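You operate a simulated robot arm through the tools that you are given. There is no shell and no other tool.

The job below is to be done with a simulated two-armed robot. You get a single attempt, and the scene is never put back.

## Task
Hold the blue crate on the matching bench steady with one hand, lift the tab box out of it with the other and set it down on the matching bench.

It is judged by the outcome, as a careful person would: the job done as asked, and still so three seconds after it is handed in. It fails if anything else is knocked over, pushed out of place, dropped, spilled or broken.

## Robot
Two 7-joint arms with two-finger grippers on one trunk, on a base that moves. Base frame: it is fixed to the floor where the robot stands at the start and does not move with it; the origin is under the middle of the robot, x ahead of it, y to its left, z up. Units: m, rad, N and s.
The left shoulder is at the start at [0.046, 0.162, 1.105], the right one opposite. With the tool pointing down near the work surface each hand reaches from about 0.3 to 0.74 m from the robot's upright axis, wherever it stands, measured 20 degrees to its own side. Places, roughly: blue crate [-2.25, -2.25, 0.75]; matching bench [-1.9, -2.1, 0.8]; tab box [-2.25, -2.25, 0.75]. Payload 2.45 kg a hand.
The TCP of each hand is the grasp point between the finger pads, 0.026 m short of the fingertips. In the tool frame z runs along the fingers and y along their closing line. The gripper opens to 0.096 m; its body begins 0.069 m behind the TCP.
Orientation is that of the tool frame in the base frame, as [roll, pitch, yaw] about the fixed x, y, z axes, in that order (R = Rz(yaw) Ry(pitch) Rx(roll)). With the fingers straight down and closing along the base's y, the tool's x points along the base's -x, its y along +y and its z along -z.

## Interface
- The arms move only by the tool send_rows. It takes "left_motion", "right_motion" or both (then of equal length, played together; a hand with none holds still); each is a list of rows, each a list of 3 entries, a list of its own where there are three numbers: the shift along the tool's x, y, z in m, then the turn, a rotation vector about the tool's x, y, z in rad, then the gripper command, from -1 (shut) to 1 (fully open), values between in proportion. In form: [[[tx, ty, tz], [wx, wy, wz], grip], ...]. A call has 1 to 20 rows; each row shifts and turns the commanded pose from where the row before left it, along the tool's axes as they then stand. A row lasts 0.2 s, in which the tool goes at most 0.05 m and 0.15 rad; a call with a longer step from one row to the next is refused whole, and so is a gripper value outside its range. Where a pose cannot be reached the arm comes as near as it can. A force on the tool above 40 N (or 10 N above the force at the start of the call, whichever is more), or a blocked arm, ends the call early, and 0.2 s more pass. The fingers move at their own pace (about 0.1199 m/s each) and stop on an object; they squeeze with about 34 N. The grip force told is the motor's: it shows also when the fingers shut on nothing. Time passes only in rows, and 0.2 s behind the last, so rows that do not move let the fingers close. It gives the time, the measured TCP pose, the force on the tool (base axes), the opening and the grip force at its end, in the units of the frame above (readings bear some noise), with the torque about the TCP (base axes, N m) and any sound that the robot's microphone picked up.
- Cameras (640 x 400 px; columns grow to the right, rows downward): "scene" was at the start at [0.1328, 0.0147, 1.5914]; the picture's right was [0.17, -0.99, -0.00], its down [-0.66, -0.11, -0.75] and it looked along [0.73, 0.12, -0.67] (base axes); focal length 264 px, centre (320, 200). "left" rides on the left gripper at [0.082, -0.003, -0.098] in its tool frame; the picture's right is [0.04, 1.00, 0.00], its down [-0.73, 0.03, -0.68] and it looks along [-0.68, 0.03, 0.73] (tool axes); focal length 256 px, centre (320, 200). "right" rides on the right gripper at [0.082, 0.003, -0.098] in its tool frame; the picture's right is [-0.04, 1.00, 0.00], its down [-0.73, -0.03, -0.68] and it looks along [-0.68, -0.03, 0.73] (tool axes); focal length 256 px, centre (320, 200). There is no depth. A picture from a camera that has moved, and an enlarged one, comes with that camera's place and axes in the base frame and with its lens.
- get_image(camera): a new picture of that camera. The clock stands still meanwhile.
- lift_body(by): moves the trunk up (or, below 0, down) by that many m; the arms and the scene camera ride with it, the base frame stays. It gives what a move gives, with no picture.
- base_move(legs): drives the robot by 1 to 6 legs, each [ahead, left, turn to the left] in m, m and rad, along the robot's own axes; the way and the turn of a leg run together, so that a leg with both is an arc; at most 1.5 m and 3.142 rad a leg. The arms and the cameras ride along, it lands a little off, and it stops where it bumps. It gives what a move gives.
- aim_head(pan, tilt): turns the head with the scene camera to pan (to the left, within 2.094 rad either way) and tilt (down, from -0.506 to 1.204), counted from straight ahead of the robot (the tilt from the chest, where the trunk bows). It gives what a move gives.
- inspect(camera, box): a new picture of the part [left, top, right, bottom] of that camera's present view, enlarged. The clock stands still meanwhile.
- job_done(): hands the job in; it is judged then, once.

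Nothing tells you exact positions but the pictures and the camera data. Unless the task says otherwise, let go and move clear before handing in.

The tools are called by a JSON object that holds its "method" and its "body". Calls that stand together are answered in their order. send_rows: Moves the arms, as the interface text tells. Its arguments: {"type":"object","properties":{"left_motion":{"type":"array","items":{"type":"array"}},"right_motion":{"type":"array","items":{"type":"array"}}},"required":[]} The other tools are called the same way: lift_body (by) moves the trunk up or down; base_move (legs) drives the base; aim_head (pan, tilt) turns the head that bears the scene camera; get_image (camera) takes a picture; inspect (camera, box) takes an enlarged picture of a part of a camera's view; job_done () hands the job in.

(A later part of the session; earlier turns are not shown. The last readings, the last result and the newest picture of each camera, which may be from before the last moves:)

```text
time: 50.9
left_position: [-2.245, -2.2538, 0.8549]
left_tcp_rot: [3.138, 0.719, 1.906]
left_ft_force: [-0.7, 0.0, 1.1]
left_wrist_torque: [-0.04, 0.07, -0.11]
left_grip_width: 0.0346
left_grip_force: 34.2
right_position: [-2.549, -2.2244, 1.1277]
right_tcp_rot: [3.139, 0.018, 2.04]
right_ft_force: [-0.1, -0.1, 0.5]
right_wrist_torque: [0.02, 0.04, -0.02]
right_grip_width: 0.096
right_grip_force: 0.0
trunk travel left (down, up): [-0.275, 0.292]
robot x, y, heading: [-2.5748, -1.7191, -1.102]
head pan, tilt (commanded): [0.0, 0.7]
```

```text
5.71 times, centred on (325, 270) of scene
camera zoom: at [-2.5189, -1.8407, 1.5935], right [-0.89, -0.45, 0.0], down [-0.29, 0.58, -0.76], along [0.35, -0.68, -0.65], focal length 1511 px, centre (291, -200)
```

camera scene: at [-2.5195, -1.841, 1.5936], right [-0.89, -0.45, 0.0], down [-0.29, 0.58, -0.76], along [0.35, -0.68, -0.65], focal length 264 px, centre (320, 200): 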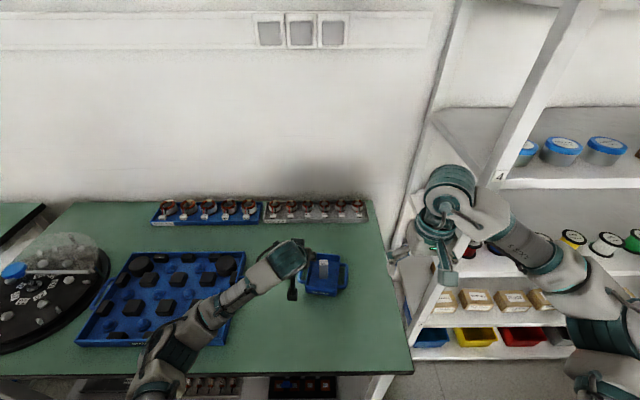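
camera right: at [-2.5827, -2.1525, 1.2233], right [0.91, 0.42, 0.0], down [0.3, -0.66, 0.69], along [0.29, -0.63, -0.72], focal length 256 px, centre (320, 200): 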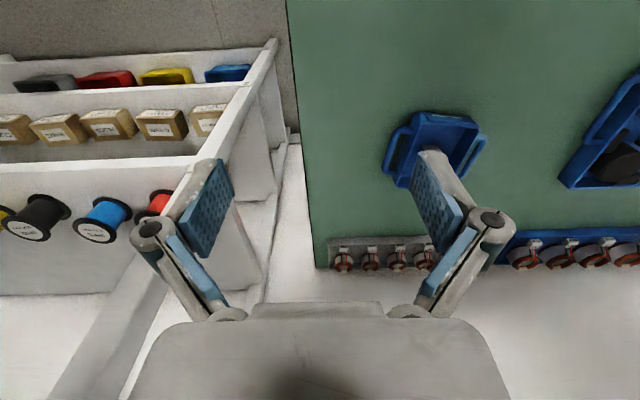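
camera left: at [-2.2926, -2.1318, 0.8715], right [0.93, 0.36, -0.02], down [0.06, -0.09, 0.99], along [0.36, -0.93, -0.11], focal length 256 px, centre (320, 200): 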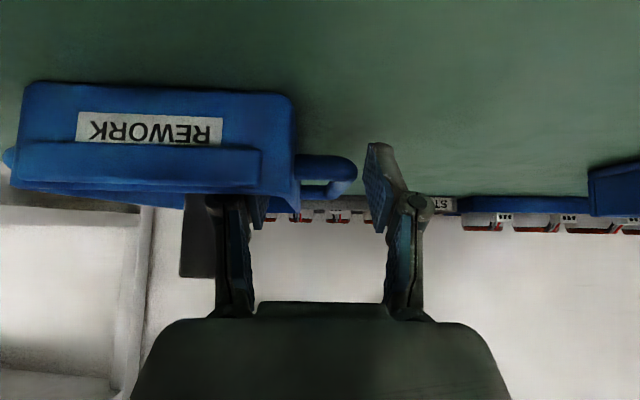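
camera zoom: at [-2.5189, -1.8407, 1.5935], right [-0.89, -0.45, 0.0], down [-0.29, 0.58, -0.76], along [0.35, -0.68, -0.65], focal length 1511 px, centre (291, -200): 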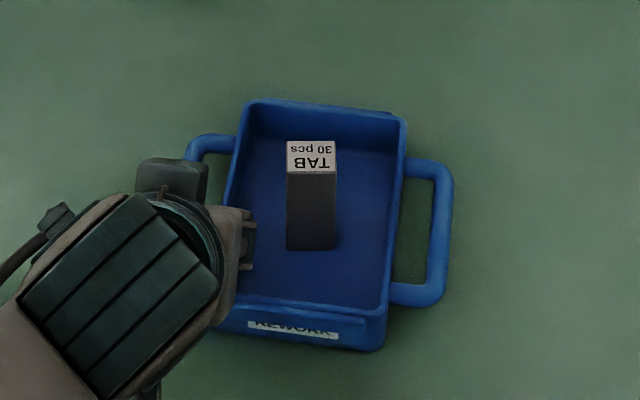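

The crate is held firmly (35 mm pinched, 34 N) and has moved only about 1 mm. Next the right hand, still high and off to the right, turns a quarter so it will close along the depth direction with its camera on the outer side, leaning slightly to the right.

{"method": "send_rows", "body": {"right_motion": [[[0, 0, 0], [0, 0, -0.1445], 0.3], [[0, 0, 0], [0, 0, -0.1445], 0.3], [[0, 0, 0], [0, 0, -0.1445], 0.3], [[0, 0, 0], [0, 0, -0.1445], 0.3], [[0, 0, 0], [0, 0, -0.1445], 0.3], [[0, 0, 0], [0, 0, -0.1445], 0.3], [[0, 0, 0], [0, 0, -0.1445], 0.3], [[0, 0, 0], [0, 0, -0.1445], 0.3], [[0, 0, 0], [0, 0, -0.1445], 0.3], [[0, 0, 0], [0, 0, -0.1445], 0.3], [[0, 0, 0], [0, 0, -0.1445], 0.3], [[0, 0, 0], [0, -0.13, 0], 0.3], [[0, 0, 0], [0, -0.13, 0], 0.3], [[0, 0, 0], [0, 0, 0], 0.3]]}}

{"method": "get_image", "body": {"camera": "scene"}}

{"method": "get_image", "body": {"camera": "right"}}

```text
time: 53.9
left_position: [-2.2455, -2.2552, 0.8542]
left_tcp_rot: [3.139, 0.717, 1.906]
left_ft_force: [1.1, -0.4, 2.2]
left_wrist_torque: [-0.07, 0.11, 0.12]
left_grip_width: 0.0342
left_grip_force: 34.2
right_position: [-2.5294, -2.0633, 1.0972]
right_tcp_rot: [-3.125, 0.263, -2.65]
right_ft_force: [0.6, 0.5, -0.4]
right_wrist_torque: [0.0, 0.02, -0.01]
right_grip_width: 0.0623
right_grip_force: 0.1
right hand out of reach, approached as far as the arm can: row 7, 8, 9, 10, 11
trunk travel left (down, up): [-0.275, 0.292]
robot x, y, heading: [-2.5792, -1.7188, -1.097]
head pan, tilt (commanded): [0.0, 0.7]
```

```text
taken
camera scene: at [-2.5185, -1.84, 1.5936], right [-0.89, -0.45, 0.0], down [-0.29, 0.58, -0.76], along [0.35, -0.68, -0.65], focal length 264 px, centre (320, 200)
```

scene: 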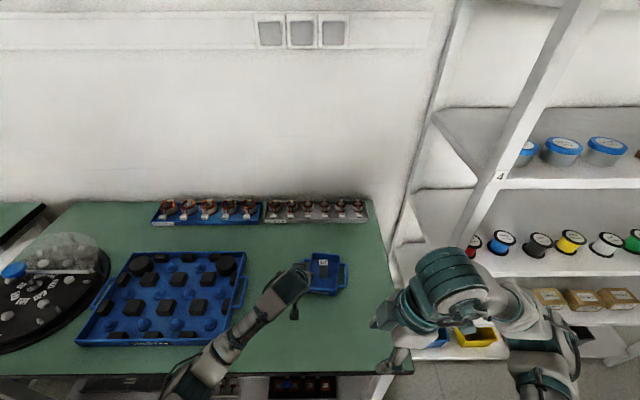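

```text
taken
camera right: at [-2.6249, -2.1091, 1.1706], right [-0.43, 0.9, -0.01], down [0.48, 0.24, 0.85], along [0.76, 0.36, -0.53], focal length 256 px, centre (320, 200)
```

right: 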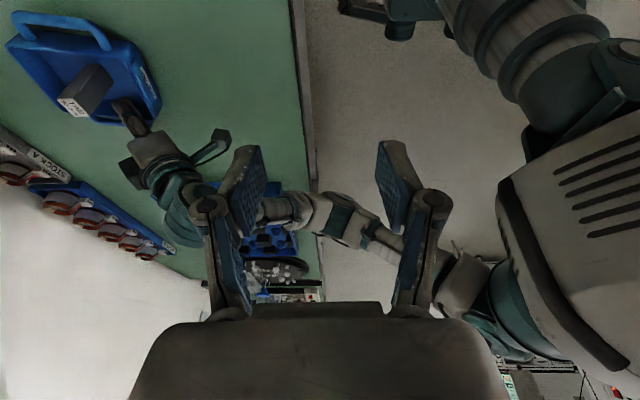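

The quarter turn pulled the right hand inwards towards me, but the orientation is right. I move it forward on the right side of the crate first, high up, then will bring it over the tab box.

{"method": "send_rows", "body": {"right_motion": [[[0.0024, -0.0394, 0.0065], [0, 0, 0], 0.3], [[0.0024, -0.0394, 0.0065], [0, 0, 0], 0.3], [[0.0024, -0.0394, 0.0065], [0, 0, 0], 0.3], [[0.0024, -0.0394, 0.0065], [0, 0, 0], 0.3], [[0.0024, -0.0394, 0.0065], [0, 0, 0], 0.3], [[0.0024, -0.0394, 0.0065], [0, 0, 0], 0.3], [[0.0024, -0.0394, 0.0065], [0, 0, 0], 0.3], [[0.0024, -0.0394, 0.0065], [0, 0, 0], 0.3], [[0, 0, 0], [0, 0, 0], 0.3]]}}

{"method": "get_image", "body": {"camera": "scene"}}

{"method": "get_image", "body": {"camera": "right"}}

```text
time: 55.9
left_position: [-2.2446, -2.2536, 0.8554]
left_tcp_rot: [3.136, 0.718, 1.906]
left_ft_force: [-1.6, 0.4, 1.8]
left_wrist_torque: [-0.07, 0.16, -0.08]
left_grip_width: 0.034
left_grip_force: 34.2
right_position: [-2.4383, -2.0534, 1.0793]
right_tcp_rot: [-3.125, 0.26, -2.651]
right_ft_force: [-0.6, -0.2, 0.7]
right_wrist_torque: [-0.03, -0.01, -0.03]
right_grip_width: 0.0623
right_grip_force: 0.0
right hand out of reach, approached as far as the arm can: row 1, 2, 3, 4, 5, 6, 7, 8
trunk travel left (down, up): [-0.275, 0.292]
robot x, y, heading: [-2.5776, -1.7185, -1.098]
head pan, tilt (commanded): [0.0, 0.7]
```

```text
taken
camera scene: at [-2.5178, -1.8395, 1.5936], right [-0.89, -0.45, 0.0], down [-0.29, 0.58, -0.76], along [0.35, -0.68, -0.65], focal length 264 px, centre (320, 200)
```

scene: 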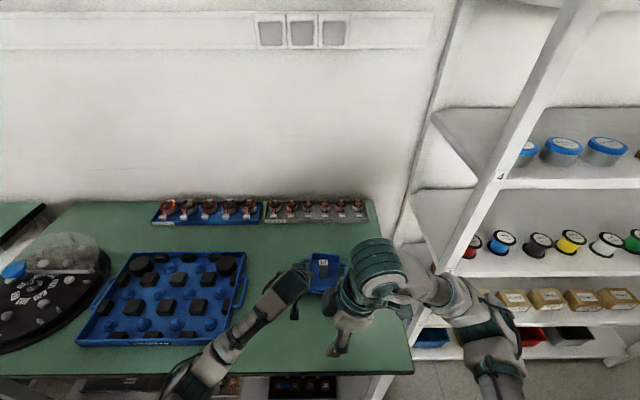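

```text
taken
camera right: at [-2.5345, -2.0994, 1.1517], right [-0.43, 0.9, -0.01], down [0.48, 0.24, 0.85], along [0.76, 0.36, -0.53], focal length 256 px, centre (320, 200)
```

right: 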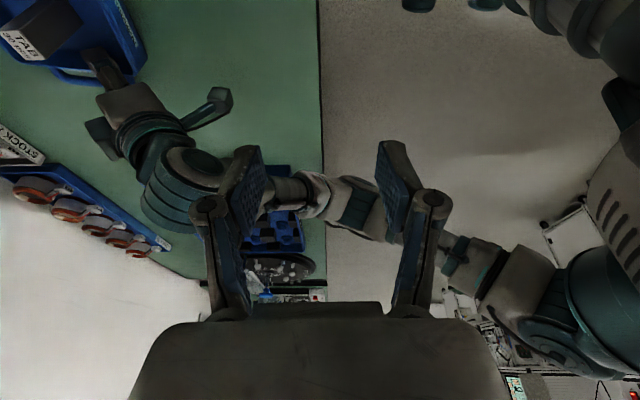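

That orientation is near the right arm's limit and it drifted inward, so I'll drop it and use the right hand in its natural orientation instead (closing sideways). First I back it off to the right, away from the left arm.

{"method": "send_rows", "body": {"right_motion": [[[0.036, 0.0006, -0.0098], [0, 0, 0], 0.3], [[0.036, 0.0006, -0.0098], [0, 0, 0], 0.3], [[0.036, 0.0006, -0.0098], [0, 0, 0], 0.3], [[0, 0, 0], [0, 0.13, 0], 0.3], [[0, 0, 0], [0, 0.13, 0], 0.3], [[0, 0, 0], [0, 0, 0.1445], 0.3], [[0, 0, 0], [0, 0, 0.1445], 0.3], [[0, 0, 0], [0, 0, 0.1445], 0.3], [[0, 0, 0], [0, 0, 0.1445], 0.3], [[0, 0, 0], [0, 0, 0], 0.3]]}}

{"method": "get_image", "body": {"camera": "scene"}}

```text
time: 58.1
left_position: [-2.2438, -2.2522, 0.8543]
left_tcp_rot: [3.138, 0.717, 1.905]
left_ft_force: [-0.2, 2.1, 2.2]
left_wrist_torque: [-0.02, 0.16, -0.09]
left_grip_width: 0.0343
left_grip_force: 33.9
right_position: [-2.5397, -2.0604, 1.0831]
right_tcp_rot: [-3.128, 0.008, 3.05]
right_ft_force: [0.4, 0.3, -0.3]
right_wrist_torque: [-0.01, 0.01, 0.03]
right_grip_width: 0.0624
right_grip_force: 0.1
right hand out of reach, approached as far as the arm can: row 1, 2, 3
trunk travel left (down, up): [-0.275, 0.292]
robot x, y, heading: [-2.5788, -1.719, -1.102]
head pan, tilt (commanded): [0.0, 0.7]
```

```text
taken
camera scene: at [-2.5181, -1.8391, 1.5936], right [-0.89, -0.45, 0.0], down [-0.29, 0.58, -0.76], along [0.35, -0.68, -0.65], focal length 264 px, centre (320, 200)
```

scene: 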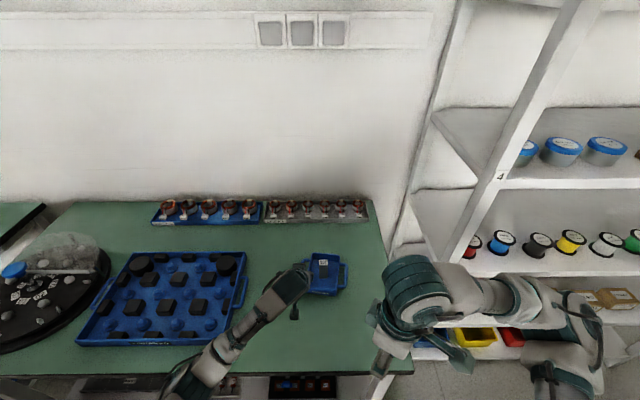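

The right hand is clear. I finish turning it back so the fingers close sideways, aligned with the tab box.

{"method": "send_rows", "body": {"right_motion": [[[0, 0, 0], [0, 0, 0.1414], 0.3], [[0, 0, 0], [0, 0, 0.1414], 0.3], [[0, 0, 0], [0, 0, 0.1414], 0.3], [[0, 0, 0], [0, 0, 0.1414], 0.3], [[0, 0, 0], [0, 0, 0.1414], 0.3], [[0, 0, 0], [0, 0, 0.1414], 0.3], [[0, 0, 0], [0, 0, 0.1414], 0.3], [[0, 0, 0], [0, 0, 0], 0.3]]}}

{"method": "get_image", "body": {"camera": "right"}}

```text
time: 59.9
left_position: [-2.2443, -2.2543, 0.8546]
left_tcp_rot: [3.139, 0.718, 1.906]
left_ft_force: [0.4, 0.5, 3.0]
left_wrist_torque: [-0.06, 0.16, -0.09]
left_grip_width: 0.0343
left_grip_force: 33.8
right_position: [-2.5398, -2.0609, 1.0846]
right_tcp_rot: [-3.141, 0.016, 2.062]
right_ft_force: [-1.2, -0.9, -0.2]
right_wrist_torque: [0.02, -0.02, 0.01]
right_grip_width: 0.0625
right_grip_force: 0.1
trunk travel left (down, up): [-0.275, 0.292]
robot x, y, heading: [-2.5774, -1.7217, -1.103]
head pan, tilt (commanded): [0.0, 0.7]
```

```text
taken
camera right: at [-2.5768, -1.9866, 1.1804], right [0.9, 0.44, 0.0], down [0.31, -0.65, 0.69], along [0.3, -0.62, -0.72], focal length 256 px, centre (320, 200)
```

right: 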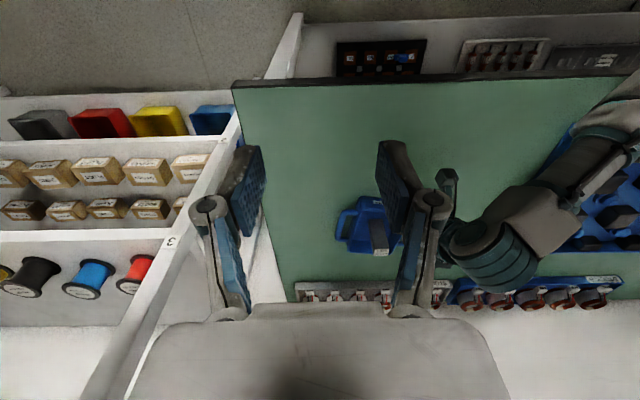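

Now forward to a point right beside the crate, well above it.

{"method": "send_rows", "body": {"right_motion": [[[-0.0403, 0.0014, 0.0112], [0, 0, 0], 0.3], [[-0.0403, 0.0014, 0.0112], [0, 0, 0], 0.3], [[-0.0403, 0.0014, 0.0112], [0, 0, 0], 0.3], [[-0.0403, 0.0014, 0.0112], [0, 0, 0], 0.3], [[-0.0403, 0.0014, 0.0112], [0, 0, 0], 0.3], [[-0.0403, 0.0014, 0.0112], [0, 0, 0], 0.3], [[-0.0403, 0.0014, 0.0112], [0, 0, 0], 0.3], [[-0.0403, 0.0014, 0.0112], [0, 0, 0], 0.3], [[0, 0, 0], [0, 0, 0], 0.3]]}}

{"method": "get_image", "body": {"camera": "scene"}}

{"method": "get_image", "body": {"camera": "right"}}

```text
time: 61.9
left_position: [-2.2438, -2.2531, 0.8547]
left_tcp_rot: [3.139, 0.718, 1.909]
left_ft_force: [0.3, -0.8, 2.9]
left_wrist_torque: [-0.12, 0.14, -0.06]
left_grip_width: 0.0344
left_grip_force: 33.9
right_position: [-2.3743, -2.3416, 0.9985]
right_tcp_rot: [3.141, 0.018, 2.063]
right_ft_force: [0.9, 0.5, 0.4]
right_wrist_torque: [0.01, 0.0, -0.01]
right_grip_width: 0.0625
right_grip_force: 0.1
trunk travel left (down, up): [-0.275, 0.292]
robot x, y, heading: [-2.5771, -1.7187, -1.098]
head pan, tilt (commanded): [0.0, 0.7]
```

```text
taken
camera scene: at [-2.5167, -1.8406, 1.5935], right [-0.89, -0.45, 0.0], down [-0.29, 0.58, -0.76], along [0.35, -0.68, -0.65], focal length 264 px, centre (320, 200)
```

scene: 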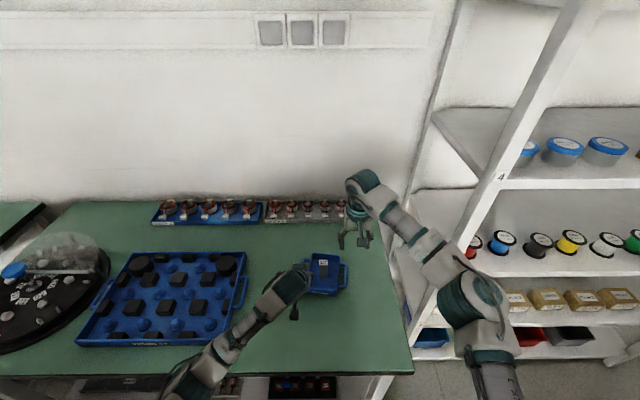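

```text
taken
camera right: at [-2.4136, -2.2675, 1.0958], right [0.9, 0.44, 0.0], down [0.32, -0.65, 0.69], along [0.3, -0.62, -0.72], focal length 256 px, centre (320, 200)
```

right: 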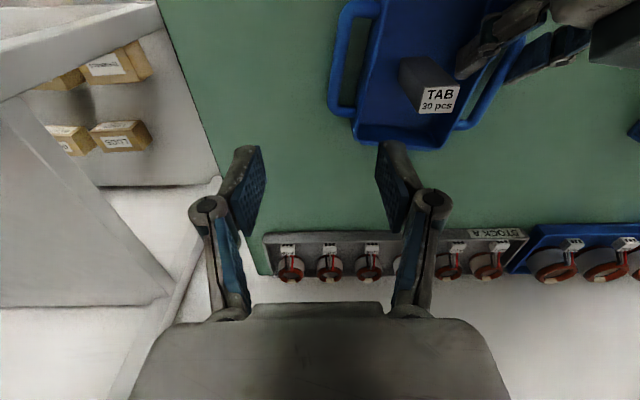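

The right hand is beside the crate at z 1.00, and both cameras see the tab box. I'll zoom to fix the tab's position from the right hand's camera.

{"method": "inspect", "body": {"camera": "right", "box": [360, 30, 520, 150]}}

{"method": "inspect", "body": {"camera": "scene", "box": [290, 235, 360, 305]}}

```text
3.33 times, centred on (440, 90) of right
camera zoom: at [-2.4136, -2.2675, 1.0958], right [0.9, 0.44, 0.0], down [0.32, -0.65, 0.69], along [0.3, -0.62, -0.72], focal length 853 px, centre (-80, 567)
```

zoom: 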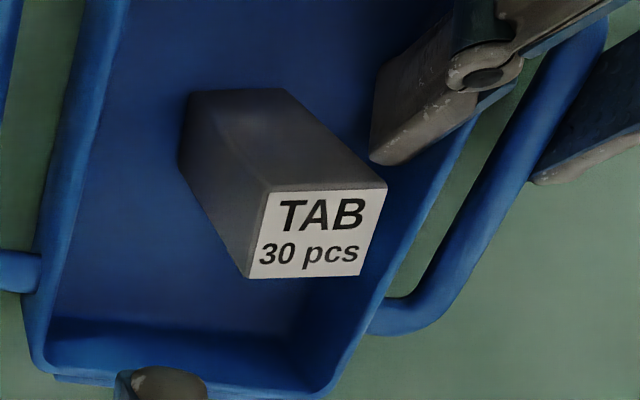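

```text
5.71 times, centred on (325, 270) of scene
camera zoom: at [-2.5167, -1.8406, 1.5935], right [-0.89, -0.45, 0.0], down [-0.29, 0.58, -0.76], along [0.35, -0.68, -0.65], focal length 1511 px, centre (291, -200)
```

zoom: 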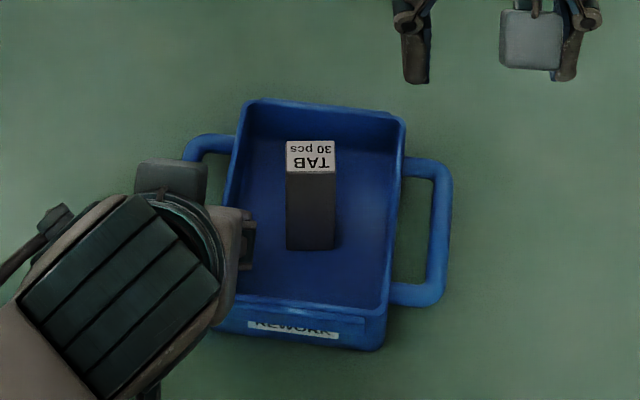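

From the right camera the tab box is 27 × 21 mm, squared up with the right hand, and lies 91 mm to the left of the right TCP with its top near z 0.90. I narrow the fingers to 40 mm and slide over it at this height.

{"method": "send_rows", "body": {"right_motion": [[[0, 0.0302, 0], [0, 0, 0], -0.167], [[0, 0.0302, 0], [0, 0, 0], -0.167], [[0, 0.0303, 0], [0, 0, 0], -0.167], [[0, 0, 0], [0, 0, 0], -0.167]]}}

{"method": "get_image", "body": {"camera": "right"}}

{"method": "inspect", "body": {"camera": "scene", "box": [280, 200, 380, 310]}}

{"method": "get_image", "body": {"camera": "left"}}

```text
time: 62.9
left_position: [-2.243, -2.2522, 0.8551]
left_tcp_rot: [3.139, 0.717, 1.908]
left_ft_force: [0.2, 0.3, 2.8]
left_wrist_torque: [-0.16, 0.16, -0.14]
left_grip_width: 0.034
left_grip_force: 34.0
right_position: [-2.295, -2.2988, 1.0005]
right_tcp_rot: [-3.14, 0.018, 2.062]
right_ft_force: [0.5, -0.5, 0.1]
right_wrist_torque: [-0.01, 0.02, 0.01]
right_grip_width: 0.04
right_grip_force: 0.0
trunk travel left (down, up): [-0.275, 0.292]
robot x, y, heading: [-2.5762, -1.7219, -1.104]
head pan, tilt (commanded): [0.0, 0.7]
```

```text
taken
camera right: at [-2.3323, -2.2241, 1.0966], right [0.9, 0.44, 0.0], down [0.32, -0.65, 0.69], along [0.3, -0.62, -0.72], focal length 256 px, centre (320, 200)
```

right: 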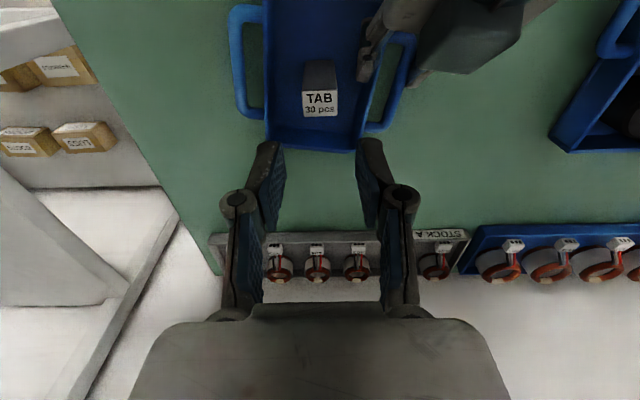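

```text
3.64 times, centred on (330, 255) of scene
camera zoom: at [-2.5157, -1.8396, 1.5935], right [-0.89, -0.45, 0.0], down [-0.29, 0.58, -0.76], along [0.35, -0.68, -0.65], focal length 962 px, centre (284, 0)
```

zoom: 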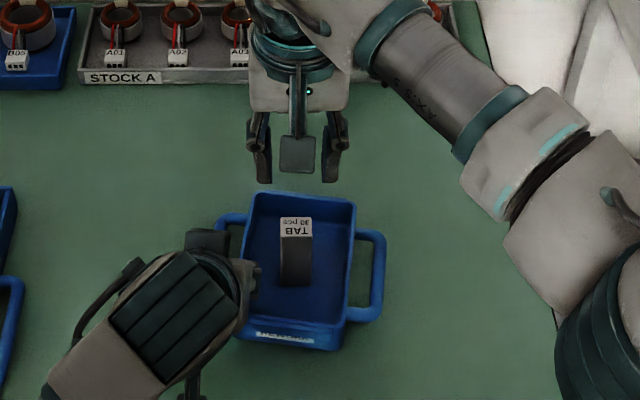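

```text
taken
camera left: at [-2.2873, -2.135, 0.8751], right [0.93, 0.36, -0.03], down [0.06, -0.09, 0.99], along [0.36, -0.93, -0.11], focal length 256 px, centre (320, 200)
```

left: 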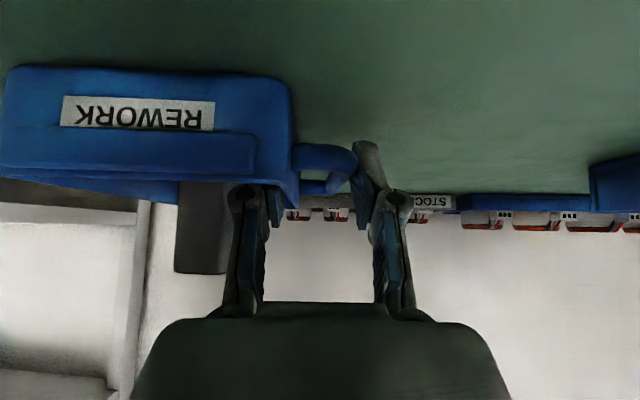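

{"method": "inspect", "body": {"camera": "right", "box": [250, 30, 410, 190]}}

```text
2.50 times, centred on (330, 110) of right
camera zoom: at [-2.3323, -2.2241, 1.0966], right [0.9, 0.44, 0.0], down [0.32, -0.65, 0.69], along [0.3, -0.62, -0.72], focal length 640 px, centre (295, 425)
```

zoom: 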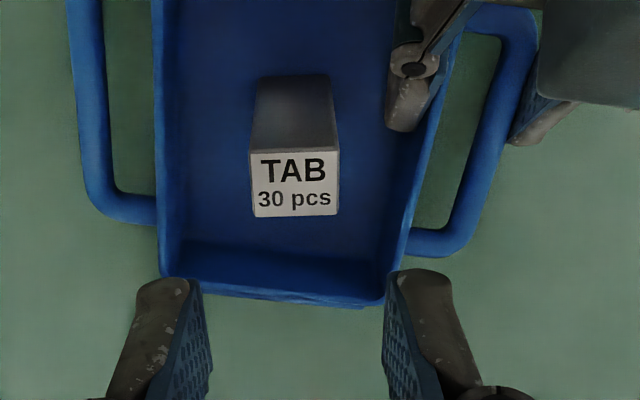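

The right TCP is centred over the tab box within a millimetre. I narrow slightly to 36 mm and descend 7 cm, then check.

{"method": "send_rows", "body": {"right_motion": [[[-0.001, 0, 0.0175], [0, 0, 0], -0.25], [[-0.001, 0, 0.0175], [0, 0, 0], -0.25], [[-0.001, 0, 0.0175], [0, 0, 0], -0.25], [[0, 0, 0.0175], [0, 0, 0], -0.25], [[0, 0, 0], [0, 0, 0], -0.25]]}}

{"method": "get_image", "body": {"camera": "right"}}

{"method": "inspect", "body": {"camera": "right", "box": [240, 40, 420, 220]}}

{"method": "inspect", "body": {"camera": "scene", "box": [280, 200, 380, 310]}}

{"method": "get_image", "body": {"camera": "left"}}

```text
time: 64.1
left_position: [-2.2441, -2.2534, 0.8532]
left_tcp_rot: [3.14, 0.715, 1.908]
left_ft_force: [0.6, 0.9, 2.5]
left_wrist_torque: [-0.03, 0.1, 0.0]
left_grip_width: 0.0344
left_grip_force: 34.1
right_position: [-2.293, -2.303, 0.9288]
right_tcp_rot: [-3.142, 0.017, 2.063]
right_ft_force: [0.0, 0.4, -0.2]
right_wrist_torque: [0.02, -0.02, -0.03]
right_grip_width: 0.0361
right_grip_force: 0.1
trunk travel left (down, up): [-0.275, 0.292]
robot x, y, heading: [-2.5765, -1.7219, -1.104]
head pan, tilt (commanded): [0.0, 0.7]
```

```text
taken
camera right: at [-2.3304, -2.2283, 1.026], right [0.9, 0.44, 0.0], down [0.32, -0.65, 0.69], along [0.3, -0.62, -0.72], focal length 256 px, centre (320, 200)
```

right: 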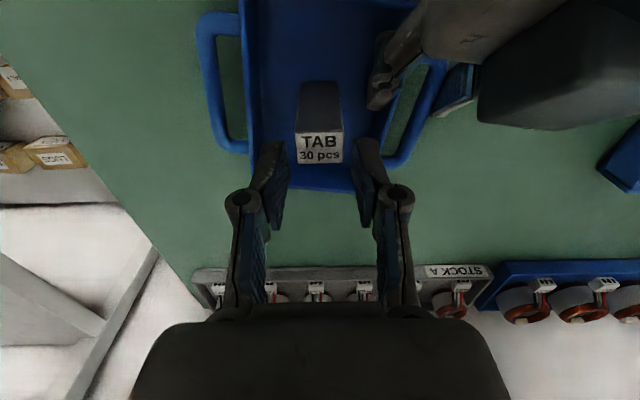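

```text
2.22 times, centred on (330, 130) of right
camera zoom: at [-2.3304, -2.2283, 1.026], right [0.9, 0.44, 0.0], down [0.32, -0.65, 0.69], along [0.3, -0.62, -0.72], focal length 569 px, centre (298, 356)
```

zoom: 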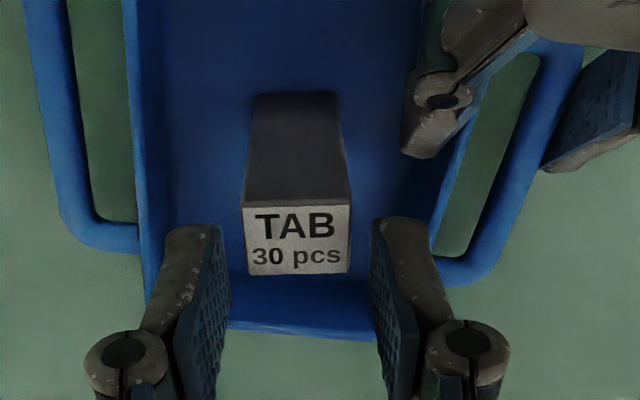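

```text
3.64 times, centred on (330, 255) of scene
camera zoom: at [-2.5158, -1.8398, 1.5935], right [-0.89, -0.45, 0.0], down [-0.29, 0.58, -0.76], along [0.35, -0.68, -0.65], focal length 962 px, centre (284, 0)
```

zoom: 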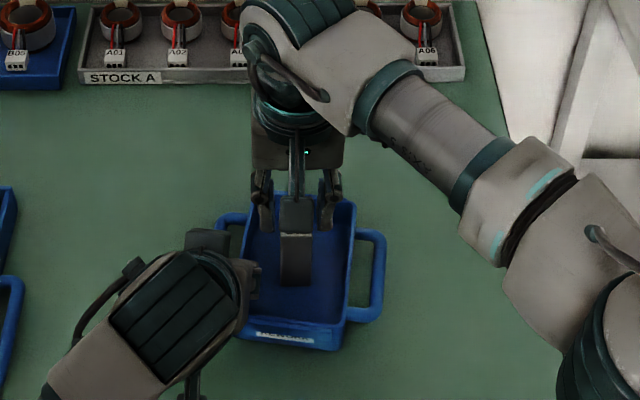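

```text
taken
camera left: at [-2.2873, -2.1352, 0.8751], right [0.93, 0.36, -0.02], down [0.06, -0.09, 0.99], along [0.36, -0.93, -0.11], focal length 256 px, centre (320, 200)
```

left: 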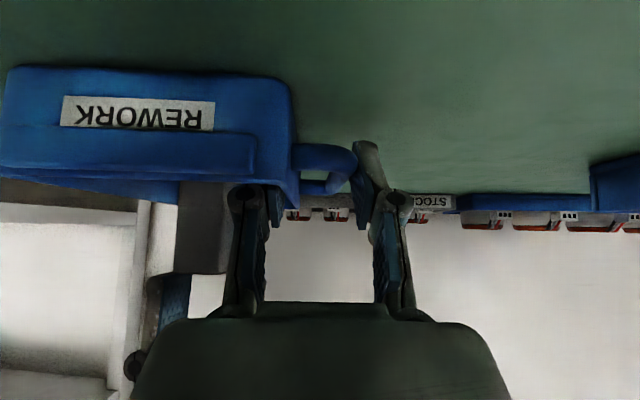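

Still centred; the right fingers will pass about 4 mm either side of the tab box and clear of the left finger. I descend the last 4 cm.

{"method": "send_rows", "body": {"right_motion": [[[0.0015, -0.0005, 0.014], [0, 0, 0], -0.25], [[0, 0, 0.0135], [0, 0, 0], -0.25], [[0, 0, 0.0135], [0, 0, 0], -0.25], [[0, 0, 0], [0, 0, 0], -0.25]]}}

{"method": "inspect", "body": {"camera": "right", "box": [200, 40, 460, 260]}}

{"method": "inspect", "body": {"camera": "scene", "box": [280, 200, 380, 310]}}

{"method": "get_image", "body": {"camera": "left"}}

```text
time: 65.1
left_position: [-2.2439, -2.2531, 0.8542]
left_tcp_rot: [3.141, 0.717, 1.908]
left_ft_force: [0.6, 0.6, 2.5]
left_wrist_torque: [-0.09, 0.11, -0.07]
left_grip_width: 0.0344
left_grip_force: 34.1
right_position: [-2.2944, -2.3018, 0.8888]
right_tcp_rot: [-3.139, 0.019, 2.062]
right_ft_force: [0.3, -0.1, 0.0]
right_wrist_torque: [-0.01, 0.0, 0.02]
right_grip_width: 0.0363
right_grip_force: 0.1
trunk travel left (down, up): [-0.275, 0.292]
robot x, y, heading: [-2.5774, -1.717, -1.103]
head pan, tilt (commanded): [0.0, 0.7]
```

```text
1.82 times, centred on (330, 150) of right
camera zoom: at [-2.3316, -2.2278, 0.985], right [0.9, 0.44, 0.0], down [0.32, -0.65, 0.69], along [0.3, -0.62, -0.72], focal length 465 px, centre (302, 291)
```

zoom: 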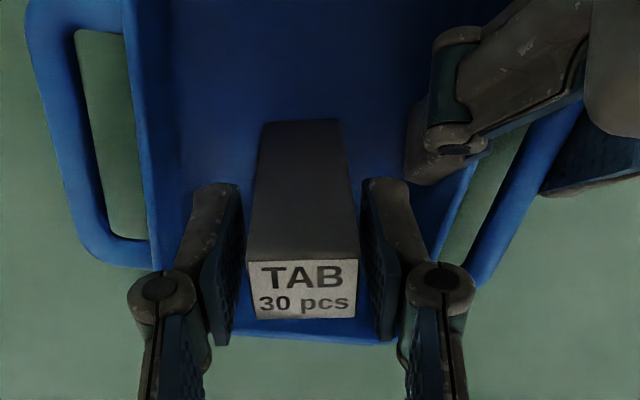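

```text
3.64 times, centred on (330, 255) of scene
camera zoom: at [-2.5157, -1.8399, 1.5935], right [-0.89, -0.45, 0.0], down [-0.29, 0.58, -0.76], along [0.35, -0.68, -0.65], focal length 962 px, centre (284, 0)
```

zoom: 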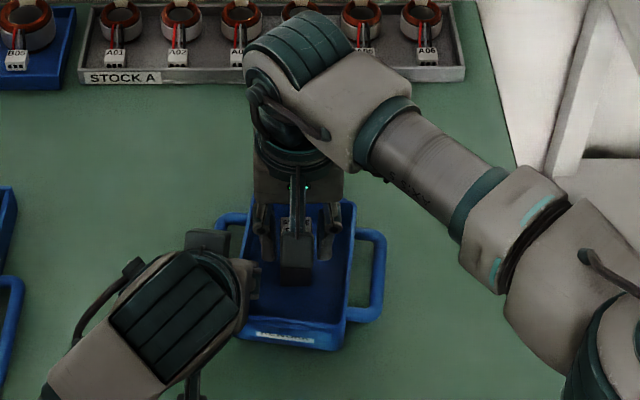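

```text
taken
camera left: at [-2.2873, -2.1353, 0.8751], right [0.93, 0.36, -0.03], down [0.06, -0.09, 0.99], along [0.35, -0.93, -0.11], focal length 256 px, centre (320, 200)
```

left: 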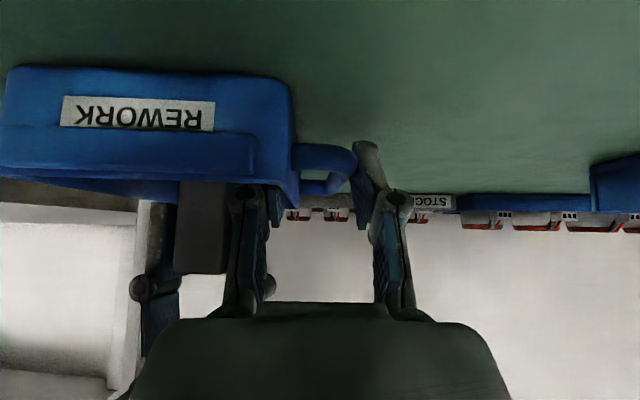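

The right fingers straddle the tab box evenly with no contact. I close the right hand gradually.

{"method": "send_rows", "body": {"right_motion": [[[0, 0, 0], [0, 0, 0], -0.33], [[0, 0, 0], [0, 0, 0], -0.38], [[0, 0, 0], [0, 0, 0], -0.42], [[0, 0, 0], [0, 0, 0], -0.46], [[0, 0, 0], [0, 0, 0], -0.55], [[0, 0, 0], [0, 0, 0], -0.7], [[0, 0, 0], [0, 0, 0], -1]]}}

{"method": "inspect", "body": {"camera": "right", "box": [200, 40, 460, 260]}}

```text
time: 66.7
left_position: [-2.2435, -2.2531, 0.8554]
left_tcp_rot: [3.139, 0.719, 1.908]
left_ft_force: [1.0, 0.8, 2.9]
left_wrist_torque: [-0.11, 0.15, -0.02]
left_grip_width: 0.0341
left_grip_force: 33.8
right_position: [-2.2952, -2.3017, 0.8882]
right_tcp_rot: [3.141, 0.017, 2.063]
right_ft_force: [0.3, 0.5, 0.9]
right_wrist_torque: [0.02, 0.01, 0.0]
right_grip_width: 0.0271
right_grip_force: 34.1
trunk travel left (down, up): [-0.275, 0.292]
robot x, y, heading: [-2.5779, -1.7223, -1.103]
head pan, tilt (commanded): [0.0, 0.7]
```

```text
1.82 times, centred on (330, 150) of right
camera zoom: at [-2.3315, -2.2277, 0.9852], right [0.9, 0.44, 0.0], down [0.32, -0.65, 0.69], along [0.3, -0.62, -0.72], focal length 465 px, centre (302, 291)
```

zoom: 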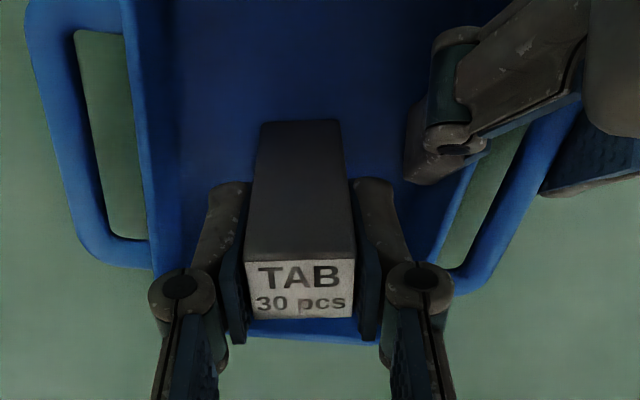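

The tab box is held (27.1 mm, 34 N). With the left hand keeping the crate, I lift slowly 3 cm first and check the forces.

{"method": "send_rows", "body": {"right_motion": [[[-0.0001, 0, -0.006], [0, 0, 0], -1], [[-0.0002, 0, -0.012], [0, 0, 0], -1], [[-0.0002, 0, -0.012], [0, 0, 0], -1], [[0, 0, 0], [0, 0, 0], -1]]}}

{"method": "get_image", "body": {"camera": "left"}}

{"method": "inspect", "body": {"camera": "right", "box": [200, 40, 460, 260]}}

```text
time: 67.7
left_position: [-2.2438, -2.2541, 0.8544]
left_tcp_rot: [3.139, 0.716, 1.909]
left_ft_force: [1.0, 1.0, 3.2]
left_wrist_torque: [-0.09, 0.14, -0.02]
left_grip_width: 0.0342
left_grip_force: 34.1
right_position: [-2.2941, -2.3022, 0.9199]
right_tcp_rot: [-3.14, 0.018, 2.062]
right_ft_force: [0.7, -1.2, -0.2]
right_wrist_torque: [0.04, -0.02, -0.02]
right_grip_width: 0.0269
right_grip_force: 33.9
trunk travel left (down, up): [-0.275, 0.292]
robot x, y, heading: [-2.5766, -1.7197, -1.099]
head pan, tilt (commanded): [0.0, 0.7]
```

```text
taken
camera left: at [-2.2873, -2.1353, 0.8751], right [0.93, 0.36, -0.03], down [0.06, -0.09, 0.99], along [0.35, -0.93, -0.11], focal length 256 px, centre (320, 200)
```

left: 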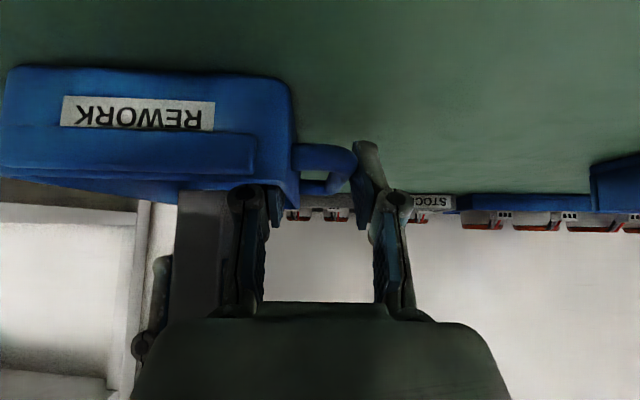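

```text
1.82 times, centred on (330, 150) of right
camera zoom: at [-2.3313, -2.2275, 1.0153], right [0.9, 0.44, 0.0], down [0.32, -0.65, 0.69], along [0.3, -0.62, -0.72], focal length 465 px, centre (302, 291)
```

zoom: 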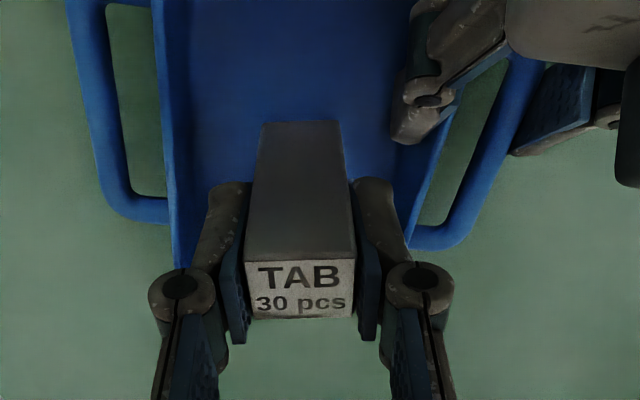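

The tab box came up cleanly and the crate did not move. I lift on until it is well clear of the rim, then move it to the right, away from the left hand.

{"method": "send_rows", "body": {"right_motion": [[[-0.0004, 0, -0.02], [0, 0, 0], -1], [[-0.0004, 0, -0.02], [0, 0, 0], -1], [[-0.0004, 0, -0.02], [0, 0, 0], -1], [[-0.0004, 0, -0.02], [0, 0, 0], -1], [[0, -0.0265, 0], [0, 0, 0], -1], [[0, -0.0265, 0], [0, 0, 0], -1], [[0, -0.0265, 0], [0, 0, 0], -1], [[0, -0.0262, 0], [0, 0, 0], -1], [[0, 0, 0], [0, 0, 0], -1]]}}

{"method": "get_image", "body": {"camera": "scene"}}

{"method": "get_image", "body": {"camera": "right"}}

{"method": "get_image", "body": {"camera": "left"}}

```text
time: 69.7
left_position: [-2.244, -2.2535, 0.854]
left_tcp_rot: [3.136, 0.719, 1.907]
left_ft_force: [-0.2, 0.1, 3.0]
left_wrist_torque: [-0.12, 0.09, 0.13]
left_grip_width: 0.0342
left_grip_force: 34.2
right_position: [-2.3888, -2.3517, 0.9982]
right_tcp_rot: [3.142, 0.018, 2.062]
right_ft_force: [-0.5, -0.5, -0.4]
right_wrist_torque: [-0.01, 0.0, 0.0]
right_grip_width: 0.0267
right_grip_force: 34.4
trunk travel left (down, up): [-0.275, 0.292]
robot x, y, heading: [-2.5808, -1.7196, -1.105]
head pan, tilt (commanded): [0.0, 0.7]
```

```text
taken
camera scene: at [-2.517, -1.8411, 1.5934], right [-0.89, -0.45, 0.0], down [-0.29, 0.58, -0.76], along [0.35, -0.68, -0.65], focal length 264 px, centre (320, 200)
```

scene: 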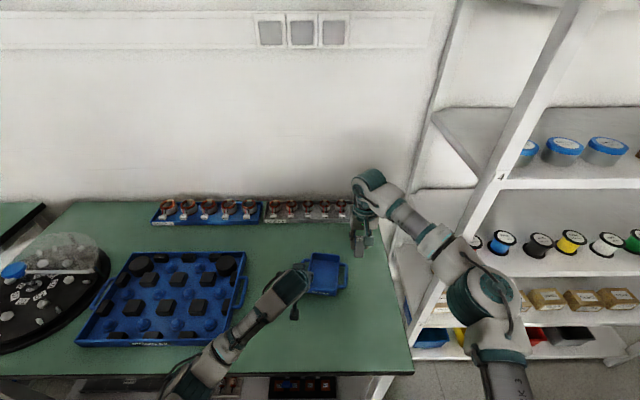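

```text
taken
camera right: at [-2.4262, -2.2785, 1.0951], right [0.9, 0.44, 0.0], down [0.31, -0.65, 0.69], along [0.3, -0.62, -0.72], focal length 256 px, centre (320, 200)
```

right: 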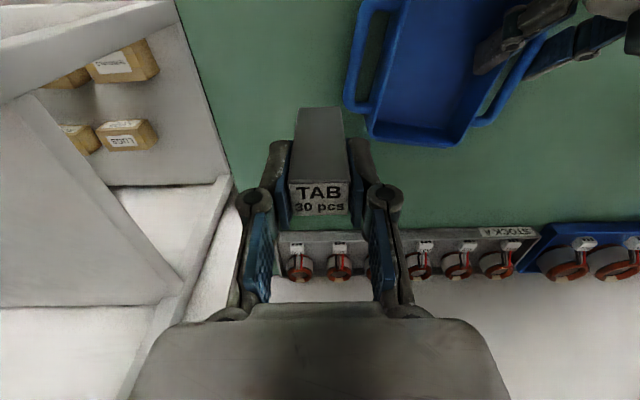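

```text
taken
camera left: at [-2.2882, -2.1359, 0.8751], right [0.93, 0.36, -0.02], down [0.06, -0.09, 0.99], along [0.35, -0.93, -0.11], focal length 256 px, centre (320, 200)
```

left: 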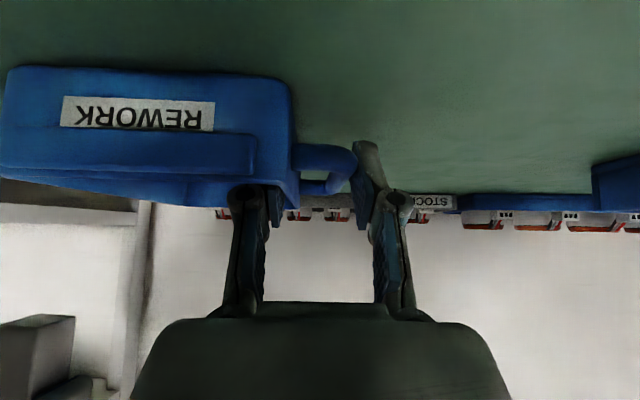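

The tab box is out and held, the crate is still in place. Now I bring it back towards me, to a free spot in front and right of the crate.

{"method": "send_rows", "body": {"right_motion": [[[0.029, 0, 0.0], [0, 0, 0], -1], [[0.029, 0, 0.0], [0, 0, 0], -1], [[0.029, 0, 0.0], [0, 0, 0], -1], [[0.029, 0, 0.0], [0, 0, 0], -1], [[0, 0, 0.02], [0, 0, 0], -1], [[0, 0, 0.02], [0, 0, 0], -1], [[0, 0, 0.02], [0, 0, 0], -1], [[0, 0, 0], [0, 0, 0], -1]]}}

{"method": "get_image", "body": {"camera": "scene"}}

{"method": "get_image", "body": {"camera": "right"}}

{"method": "inspect", "body": {"camera": "scene", "box": [280, 230, 420, 380]}}

```text
time: 71.5
left_position: [-2.2444, -2.254, 0.8536]
left_tcp_rot: [3.139, 0.715, 1.905]
left_ft_force: [-0.3, -1.1, 1.1]
left_wrist_torque: [-0.08, 0.16, -0.03]
left_grip_width: 0.0342
left_grip_force: 34.3
right_position: [-2.4432, -2.2505, 0.9356]
right_tcp_rot: [3.141, 0.017, 2.064]
right_ft_force: [0.9, -0.1, -1.3]
right_wrist_torque: [0.01, 0.0, 0.0]
right_grip_width: 0.027
right_grip_force: 33.7
trunk travel left (down, up): [-0.275, 0.292]
robot x, y, heading: [-2.5751, -1.7196, -1.101]
head pan, tilt (commanded): [0.0, 0.7]
```

```text
taken
camera scene: at [-2.5177, -1.8407, 1.5935], right [-0.89, -0.45, 0.0], down [-0.29, 0.58, -0.76], along [0.35, -0.68, -0.65], focal length 264 px, centre (320, 200)
```

scene: 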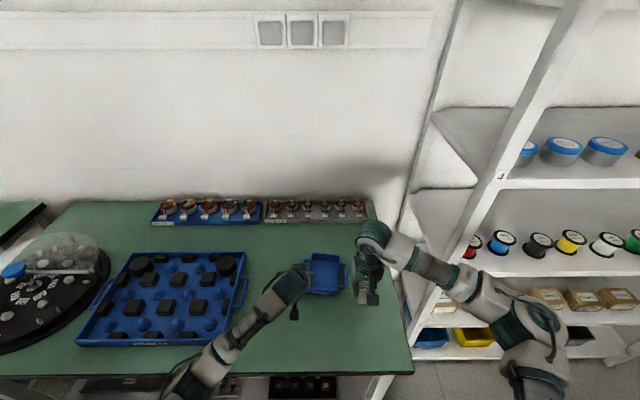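

```text
taken
camera right: at [-2.4805, -2.1758, 1.0326], right [0.9, 0.44, 0.0], down [0.31, -0.65, 0.69], along [0.3, -0.62, -0.72], focal length 256 px, centre (320, 200)
```

right: 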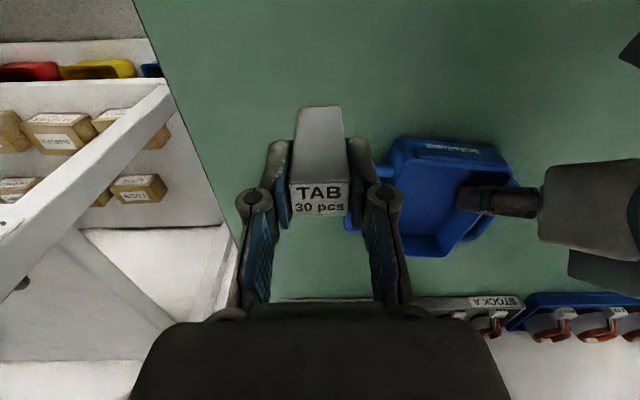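

```text
2.67 times, centred on (350, 305) of scene
camera zoom: at [-2.5177, -1.8407, 1.5935], right [-0.89, -0.45, 0.0], down [-0.29, 0.58, -0.76], along [0.35, -0.68, -0.65], focal length 705 px, centre (240, -80)
```

zoom: 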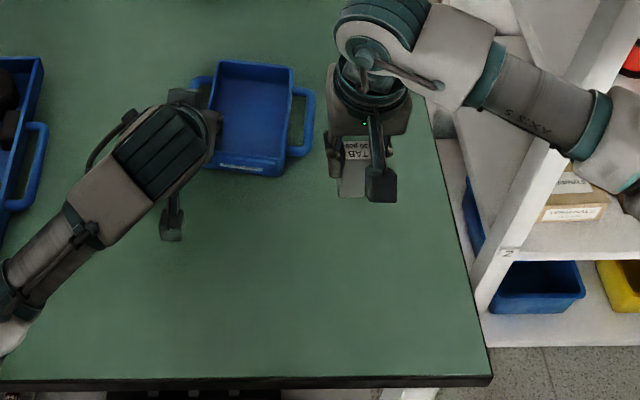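

The tab box hangs over a free part of the bench, about 12 cm from the right edge. I lower it gently in small steps, watching for contact.

{"method": "send_rows", "body": {"right_motion": [[[0, 0, 0.012], [0, 0, 0], -1], [[0, 0, 0.012], [0, 0, 0], -1], [[0, 0, 0.012], [0, 0, 0], -1], [[0, 0, 0.006], [0, 0, 0], -1], [[0, 0, 0], [0, 0, 0], -1]]}}

{"method": "send_rows", "body": {"right_motion": [[[0, 0, 0.003], [0, 0, 0], -1], [[0, 0, 0], [0, 0, 0], -1]]}}

```text
time: 72.7
left_position: [-2.2445, -2.2547, 0.8537]
left_tcp_rot: [3.138, 0.718, 1.906]
left_ft_force: [0.2, -0.1, 2.7]
left_wrist_torque: [-0.08, 0.18, -0.03]
left_grip_width: 0.0341
left_grip_force: 34.3
right_position: [-2.4435, -2.2504, 0.8946]
right_tcp_rot: [-3.141, 0.016, 2.063]
right_ft_force: [0.3, 0.2, -1.1]
right_wrist_torque: [-0.03, 0.0, -0.01]
right_grip_width: 0.0273
right_grip_force: 34.1
trunk travel left (down, up): [-0.275, 0.292]
robot x, y, heading: [-2.5792, -1.7194, -1.097]
head pan, tilt (commanded): [0.0, 0.7]
```

```text
time: 73.3
left_position: [-2.2436, -2.2533, 0.8546]
left_tcp_rot: [3.138, 0.718, 1.905]
left_ft_force: [-0.9, 0.6, 2.8]
left_wrist_torque: [-0.11, 0.13, -0.02]
left_grip_width: 0.0341
left_grip_force: 33.9
right_position: [-2.4419, -2.2505, 0.8921]
right_tcp_rot: [-3.14, 0.02, 2.063]
right_ft_force: [-0.6, 1.0, -1.1]
right_wrist_torque: [-0.02, 0.04, 0.04]
right_grip_width: 0.0273
right_grip_force: 34.3
trunk travel left (down, up): [-0.275, 0.292]
robot x, y, heading: [-2.5779, -1.7217, -1.098]
head pan, tilt (commanded): [0.0, 0.7]
```

No contact yet at z 0.892. I keep going in small steps.

{"method": "send_rows", "body": {"right_motion": [[[0, 0, 0.003], [0, 0, 0], -1], [[0, 0, 0], [0, 0, 0], -1]]}}

{"method": "send_rows", "body": {"right_motion": [[[0, 0, 0.002], [0, 0, 0], -1], [[0, 0, 0], [0, 0, 0], -1]]}}

{"method": "inspect", "body": {"camera": "scene", "box": [320, 260, 400, 330]}}

```text
time: 73.9
left_position: [-2.2449, -2.2544, 0.8541]
left_tcp_rot: [3.138, 0.717, 1.906]
left_ft_force: [-0.9, -0.7, 1.5]
left_wrist_torque: [-0.06, 0.16, 0.03]
left_grip_width: 0.0344
left_grip_force: 33.8
right_position: [-2.4424, -2.2507, 0.8894]
right_tcp_rot: [-3.141, 0.017, 2.062]
right_ft_force: [-0.2, -0.3, -1.1]
right_wrist_torque: [0.03, 0.0, -0.03]
right_grip_width: 0.027
right_grip_force: 33.9
trunk travel left (down, up): [-0.275, 0.292]
robot x, y, heading: [-2.5792, -1.7175, -1.104]
head pan, tilt (commanded): [0.0, 0.7]
```

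```text
time: 74.5
left_position: [-2.2447, -2.253, 0.8537]
left_tcp_rot: [3.139, 0.717, 1.906]
left_ft_force: [0.2, -0.2, 1.2]
left_wrist_torque: [-0.07, 0.14, -0.05]
left_grip_width: 0.0342
left_grip_force: 33.7
right_position: [-2.4425, -2.2509, 0.8859]
right_tcp_rot: [3.142, 0.019, 2.064]
right_ft_force: [0.6, -0.8, -0.6]
right_wrist_torque: [0.01, 0.0, -0.01]
right_grip_width: 0.0267
right_grip_force: 34.1
trunk travel left (down, up): [-0.275, 0.292]
robot x, y, heading: [-2.5787, -1.7186, -1.097]
head pan, tilt (commanded): [0.0, 0.7]
```

```text
5.71 times, centred on (360, 295) of scene
camera zoom: at [-2.5177, -1.8408, 1.5935], right [-0.89, -0.45, 0.0], down [-0.29, 0.58, -0.76], along [0.35, -0.68, -0.65], focal length 1511 px, centre (91, -343)
```

zoom: 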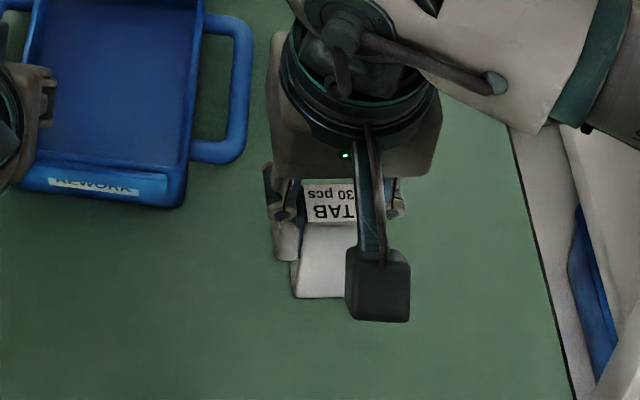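

{"method": "send_rows", "body": {"right_motion": [[[0, 0, 0.002], [0, 0, 0], -1], [[0, 0, 0], [0, 0, 0], -1]]}}

{"method": "send_rows", "body": {"right_motion": [[[0, 0, 0.0015], [0, 0, 0], -1], [[0, 0, 0], [0, 0, 0], -1]]}}

```text
time: 75.1
left_position: [-2.2452, -2.2532, 0.8557]
left_tcp_rot: [3.139, 0.719, 1.907]
left_ft_force: [-0.2, 0.2, 1.1]
left_wrist_torque: [-0.09, 0.13, -0.03]
left_grip_width: 0.0342
left_grip_force: 34.5
right_position: [-2.4417, -2.2519, 0.8838]
right_tcp_rot: [3.141, 0.018, 2.064]
right_ft_force: [-0.7, 0.4, -1.0]
right_wrist_torque: [0.06, 0.0, -0.03]
right_grip_width: 0.0269
right_grip_force: 33.7
trunk travel left (down, up): [-0.275, 0.292]
robot x, y, heading: [-2.576, -1.719, -1.1]
head pan, tilt (commanded): [0.0, 0.7]
```

```text
time: 75.7
left_position: [-2.2449, -2.2531, 0.8539]
left_tcp_rot: [3.138, 0.717, 1.907]
left_ft_force: [-0.1, -0.8, 0.2]
left_wrist_torque: [0.0, 0.01, 0.06]
left_grip_width: 0.0342
left_grip_force: 33.8
right_position: [-2.4425, -2.2514, 0.883]
right_tcp_rot: [3.138, 0.019, 2.062]
right_ft_force: [-0.2, 0.4, 6.4]
right_wrist_torque: [0.04, 0.11, -0.03]
right_grip_width: 0.0271
right_grip_force: 34.2
trunk travel left (down, up): [-0.275, 0.292]
robot x, y, heading: [-2.5791, -1.7199, -1.103]
head pan, tilt (commanded): [0.0, 0.7]
```

The tab box has touched down (6 N upward at z 0.883). I relax the push by 1 mm and open the right fingers gradually.

{"method": "send_rows", "body": {"right_motion": [[[0, 0, -0.0008], [0, 0, 0], -1], [[0, 0, 0], [0, 0, 0], -0.46], [[0, 0, 0], [0, 0, 0], -0.42], [[0, 0, 0], [0, 0, 0], -0.39], [[0, 0, 0], [0, 0, 0], -0.35], [[0, 0, 0], [0, 0, 0], -0.3], [[0, 0, 0], [0, 0, 0], -0.2], [[0, 0, 0], [0, 0, 0], -0.2]]}}

{"method": "inspect", "body": {"camera": "right", "box": [200, 80, 440, 280]}}

{"method": "inspect", "body": {"camera": "scene", "box": [320, 260, 400, 330]}}

```text
time: 77.5
left_position: [-2.2443, -2.2535, 0.8554]
left_tcp_rot: [3.138, 0.719, 1.905]
left_ft_force: [0.6, 0.9, 0.8]
left_wrist_torque: [-0.1, 0.19, -0.03]
left_grip_width: 0.0341
left_grip_force: 34.2
right_position: [-2.4423, -2.2505, 0.8826]
right_tcp_rot: [3.141, 0.019, 2.063]
right_ft_force: [-0.4, 0.4, 0.4]
right_wrist_torque: [0.01, 0.01, -0.03]
right_grip_width: 0.0387
right_grip_force: 0.1
trunk travel left (down, up): [-0.275, 0.292]
robot x, y, heading: [-2.5779, -1.7174, -1.101]
head pan, tilt (commanded): [0.0, 0.7]
```

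```text
2.00 times, centred on (320, 180) of right
camera zoom: at [-2.48, -2.177, 0.9802], right [0.9, 0.44, 0.0], down [0.31, -0.65, 0.69], along [0.3, -0.62, -0.72], focal length 512 px, centre (320, 240)
```

zoom: 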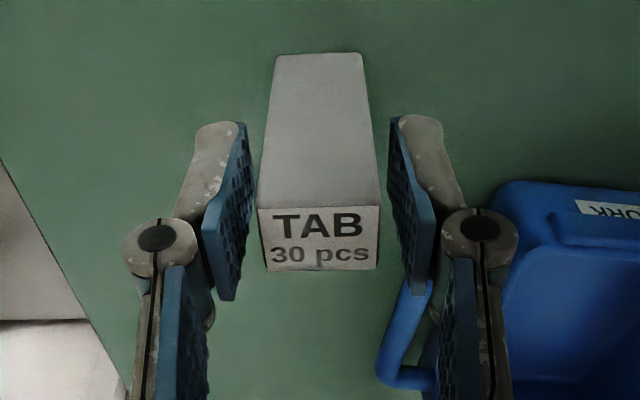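

```text
5.71 times, centred on (360, 295) of scene
camera zoom: at [-2.5175, -1.8406, 1.5935], right [-0.89, -0.45, 0.0], down [-0.29, 0.58, -0.76], along [0.35, -0.68, -0.65], focal length 1511 px, centre (91, -343)
```

zoom: 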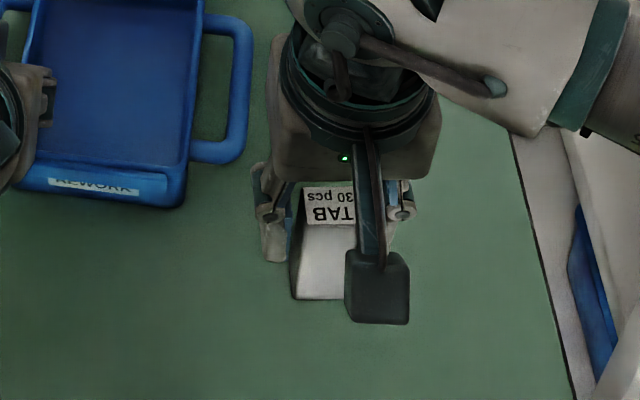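

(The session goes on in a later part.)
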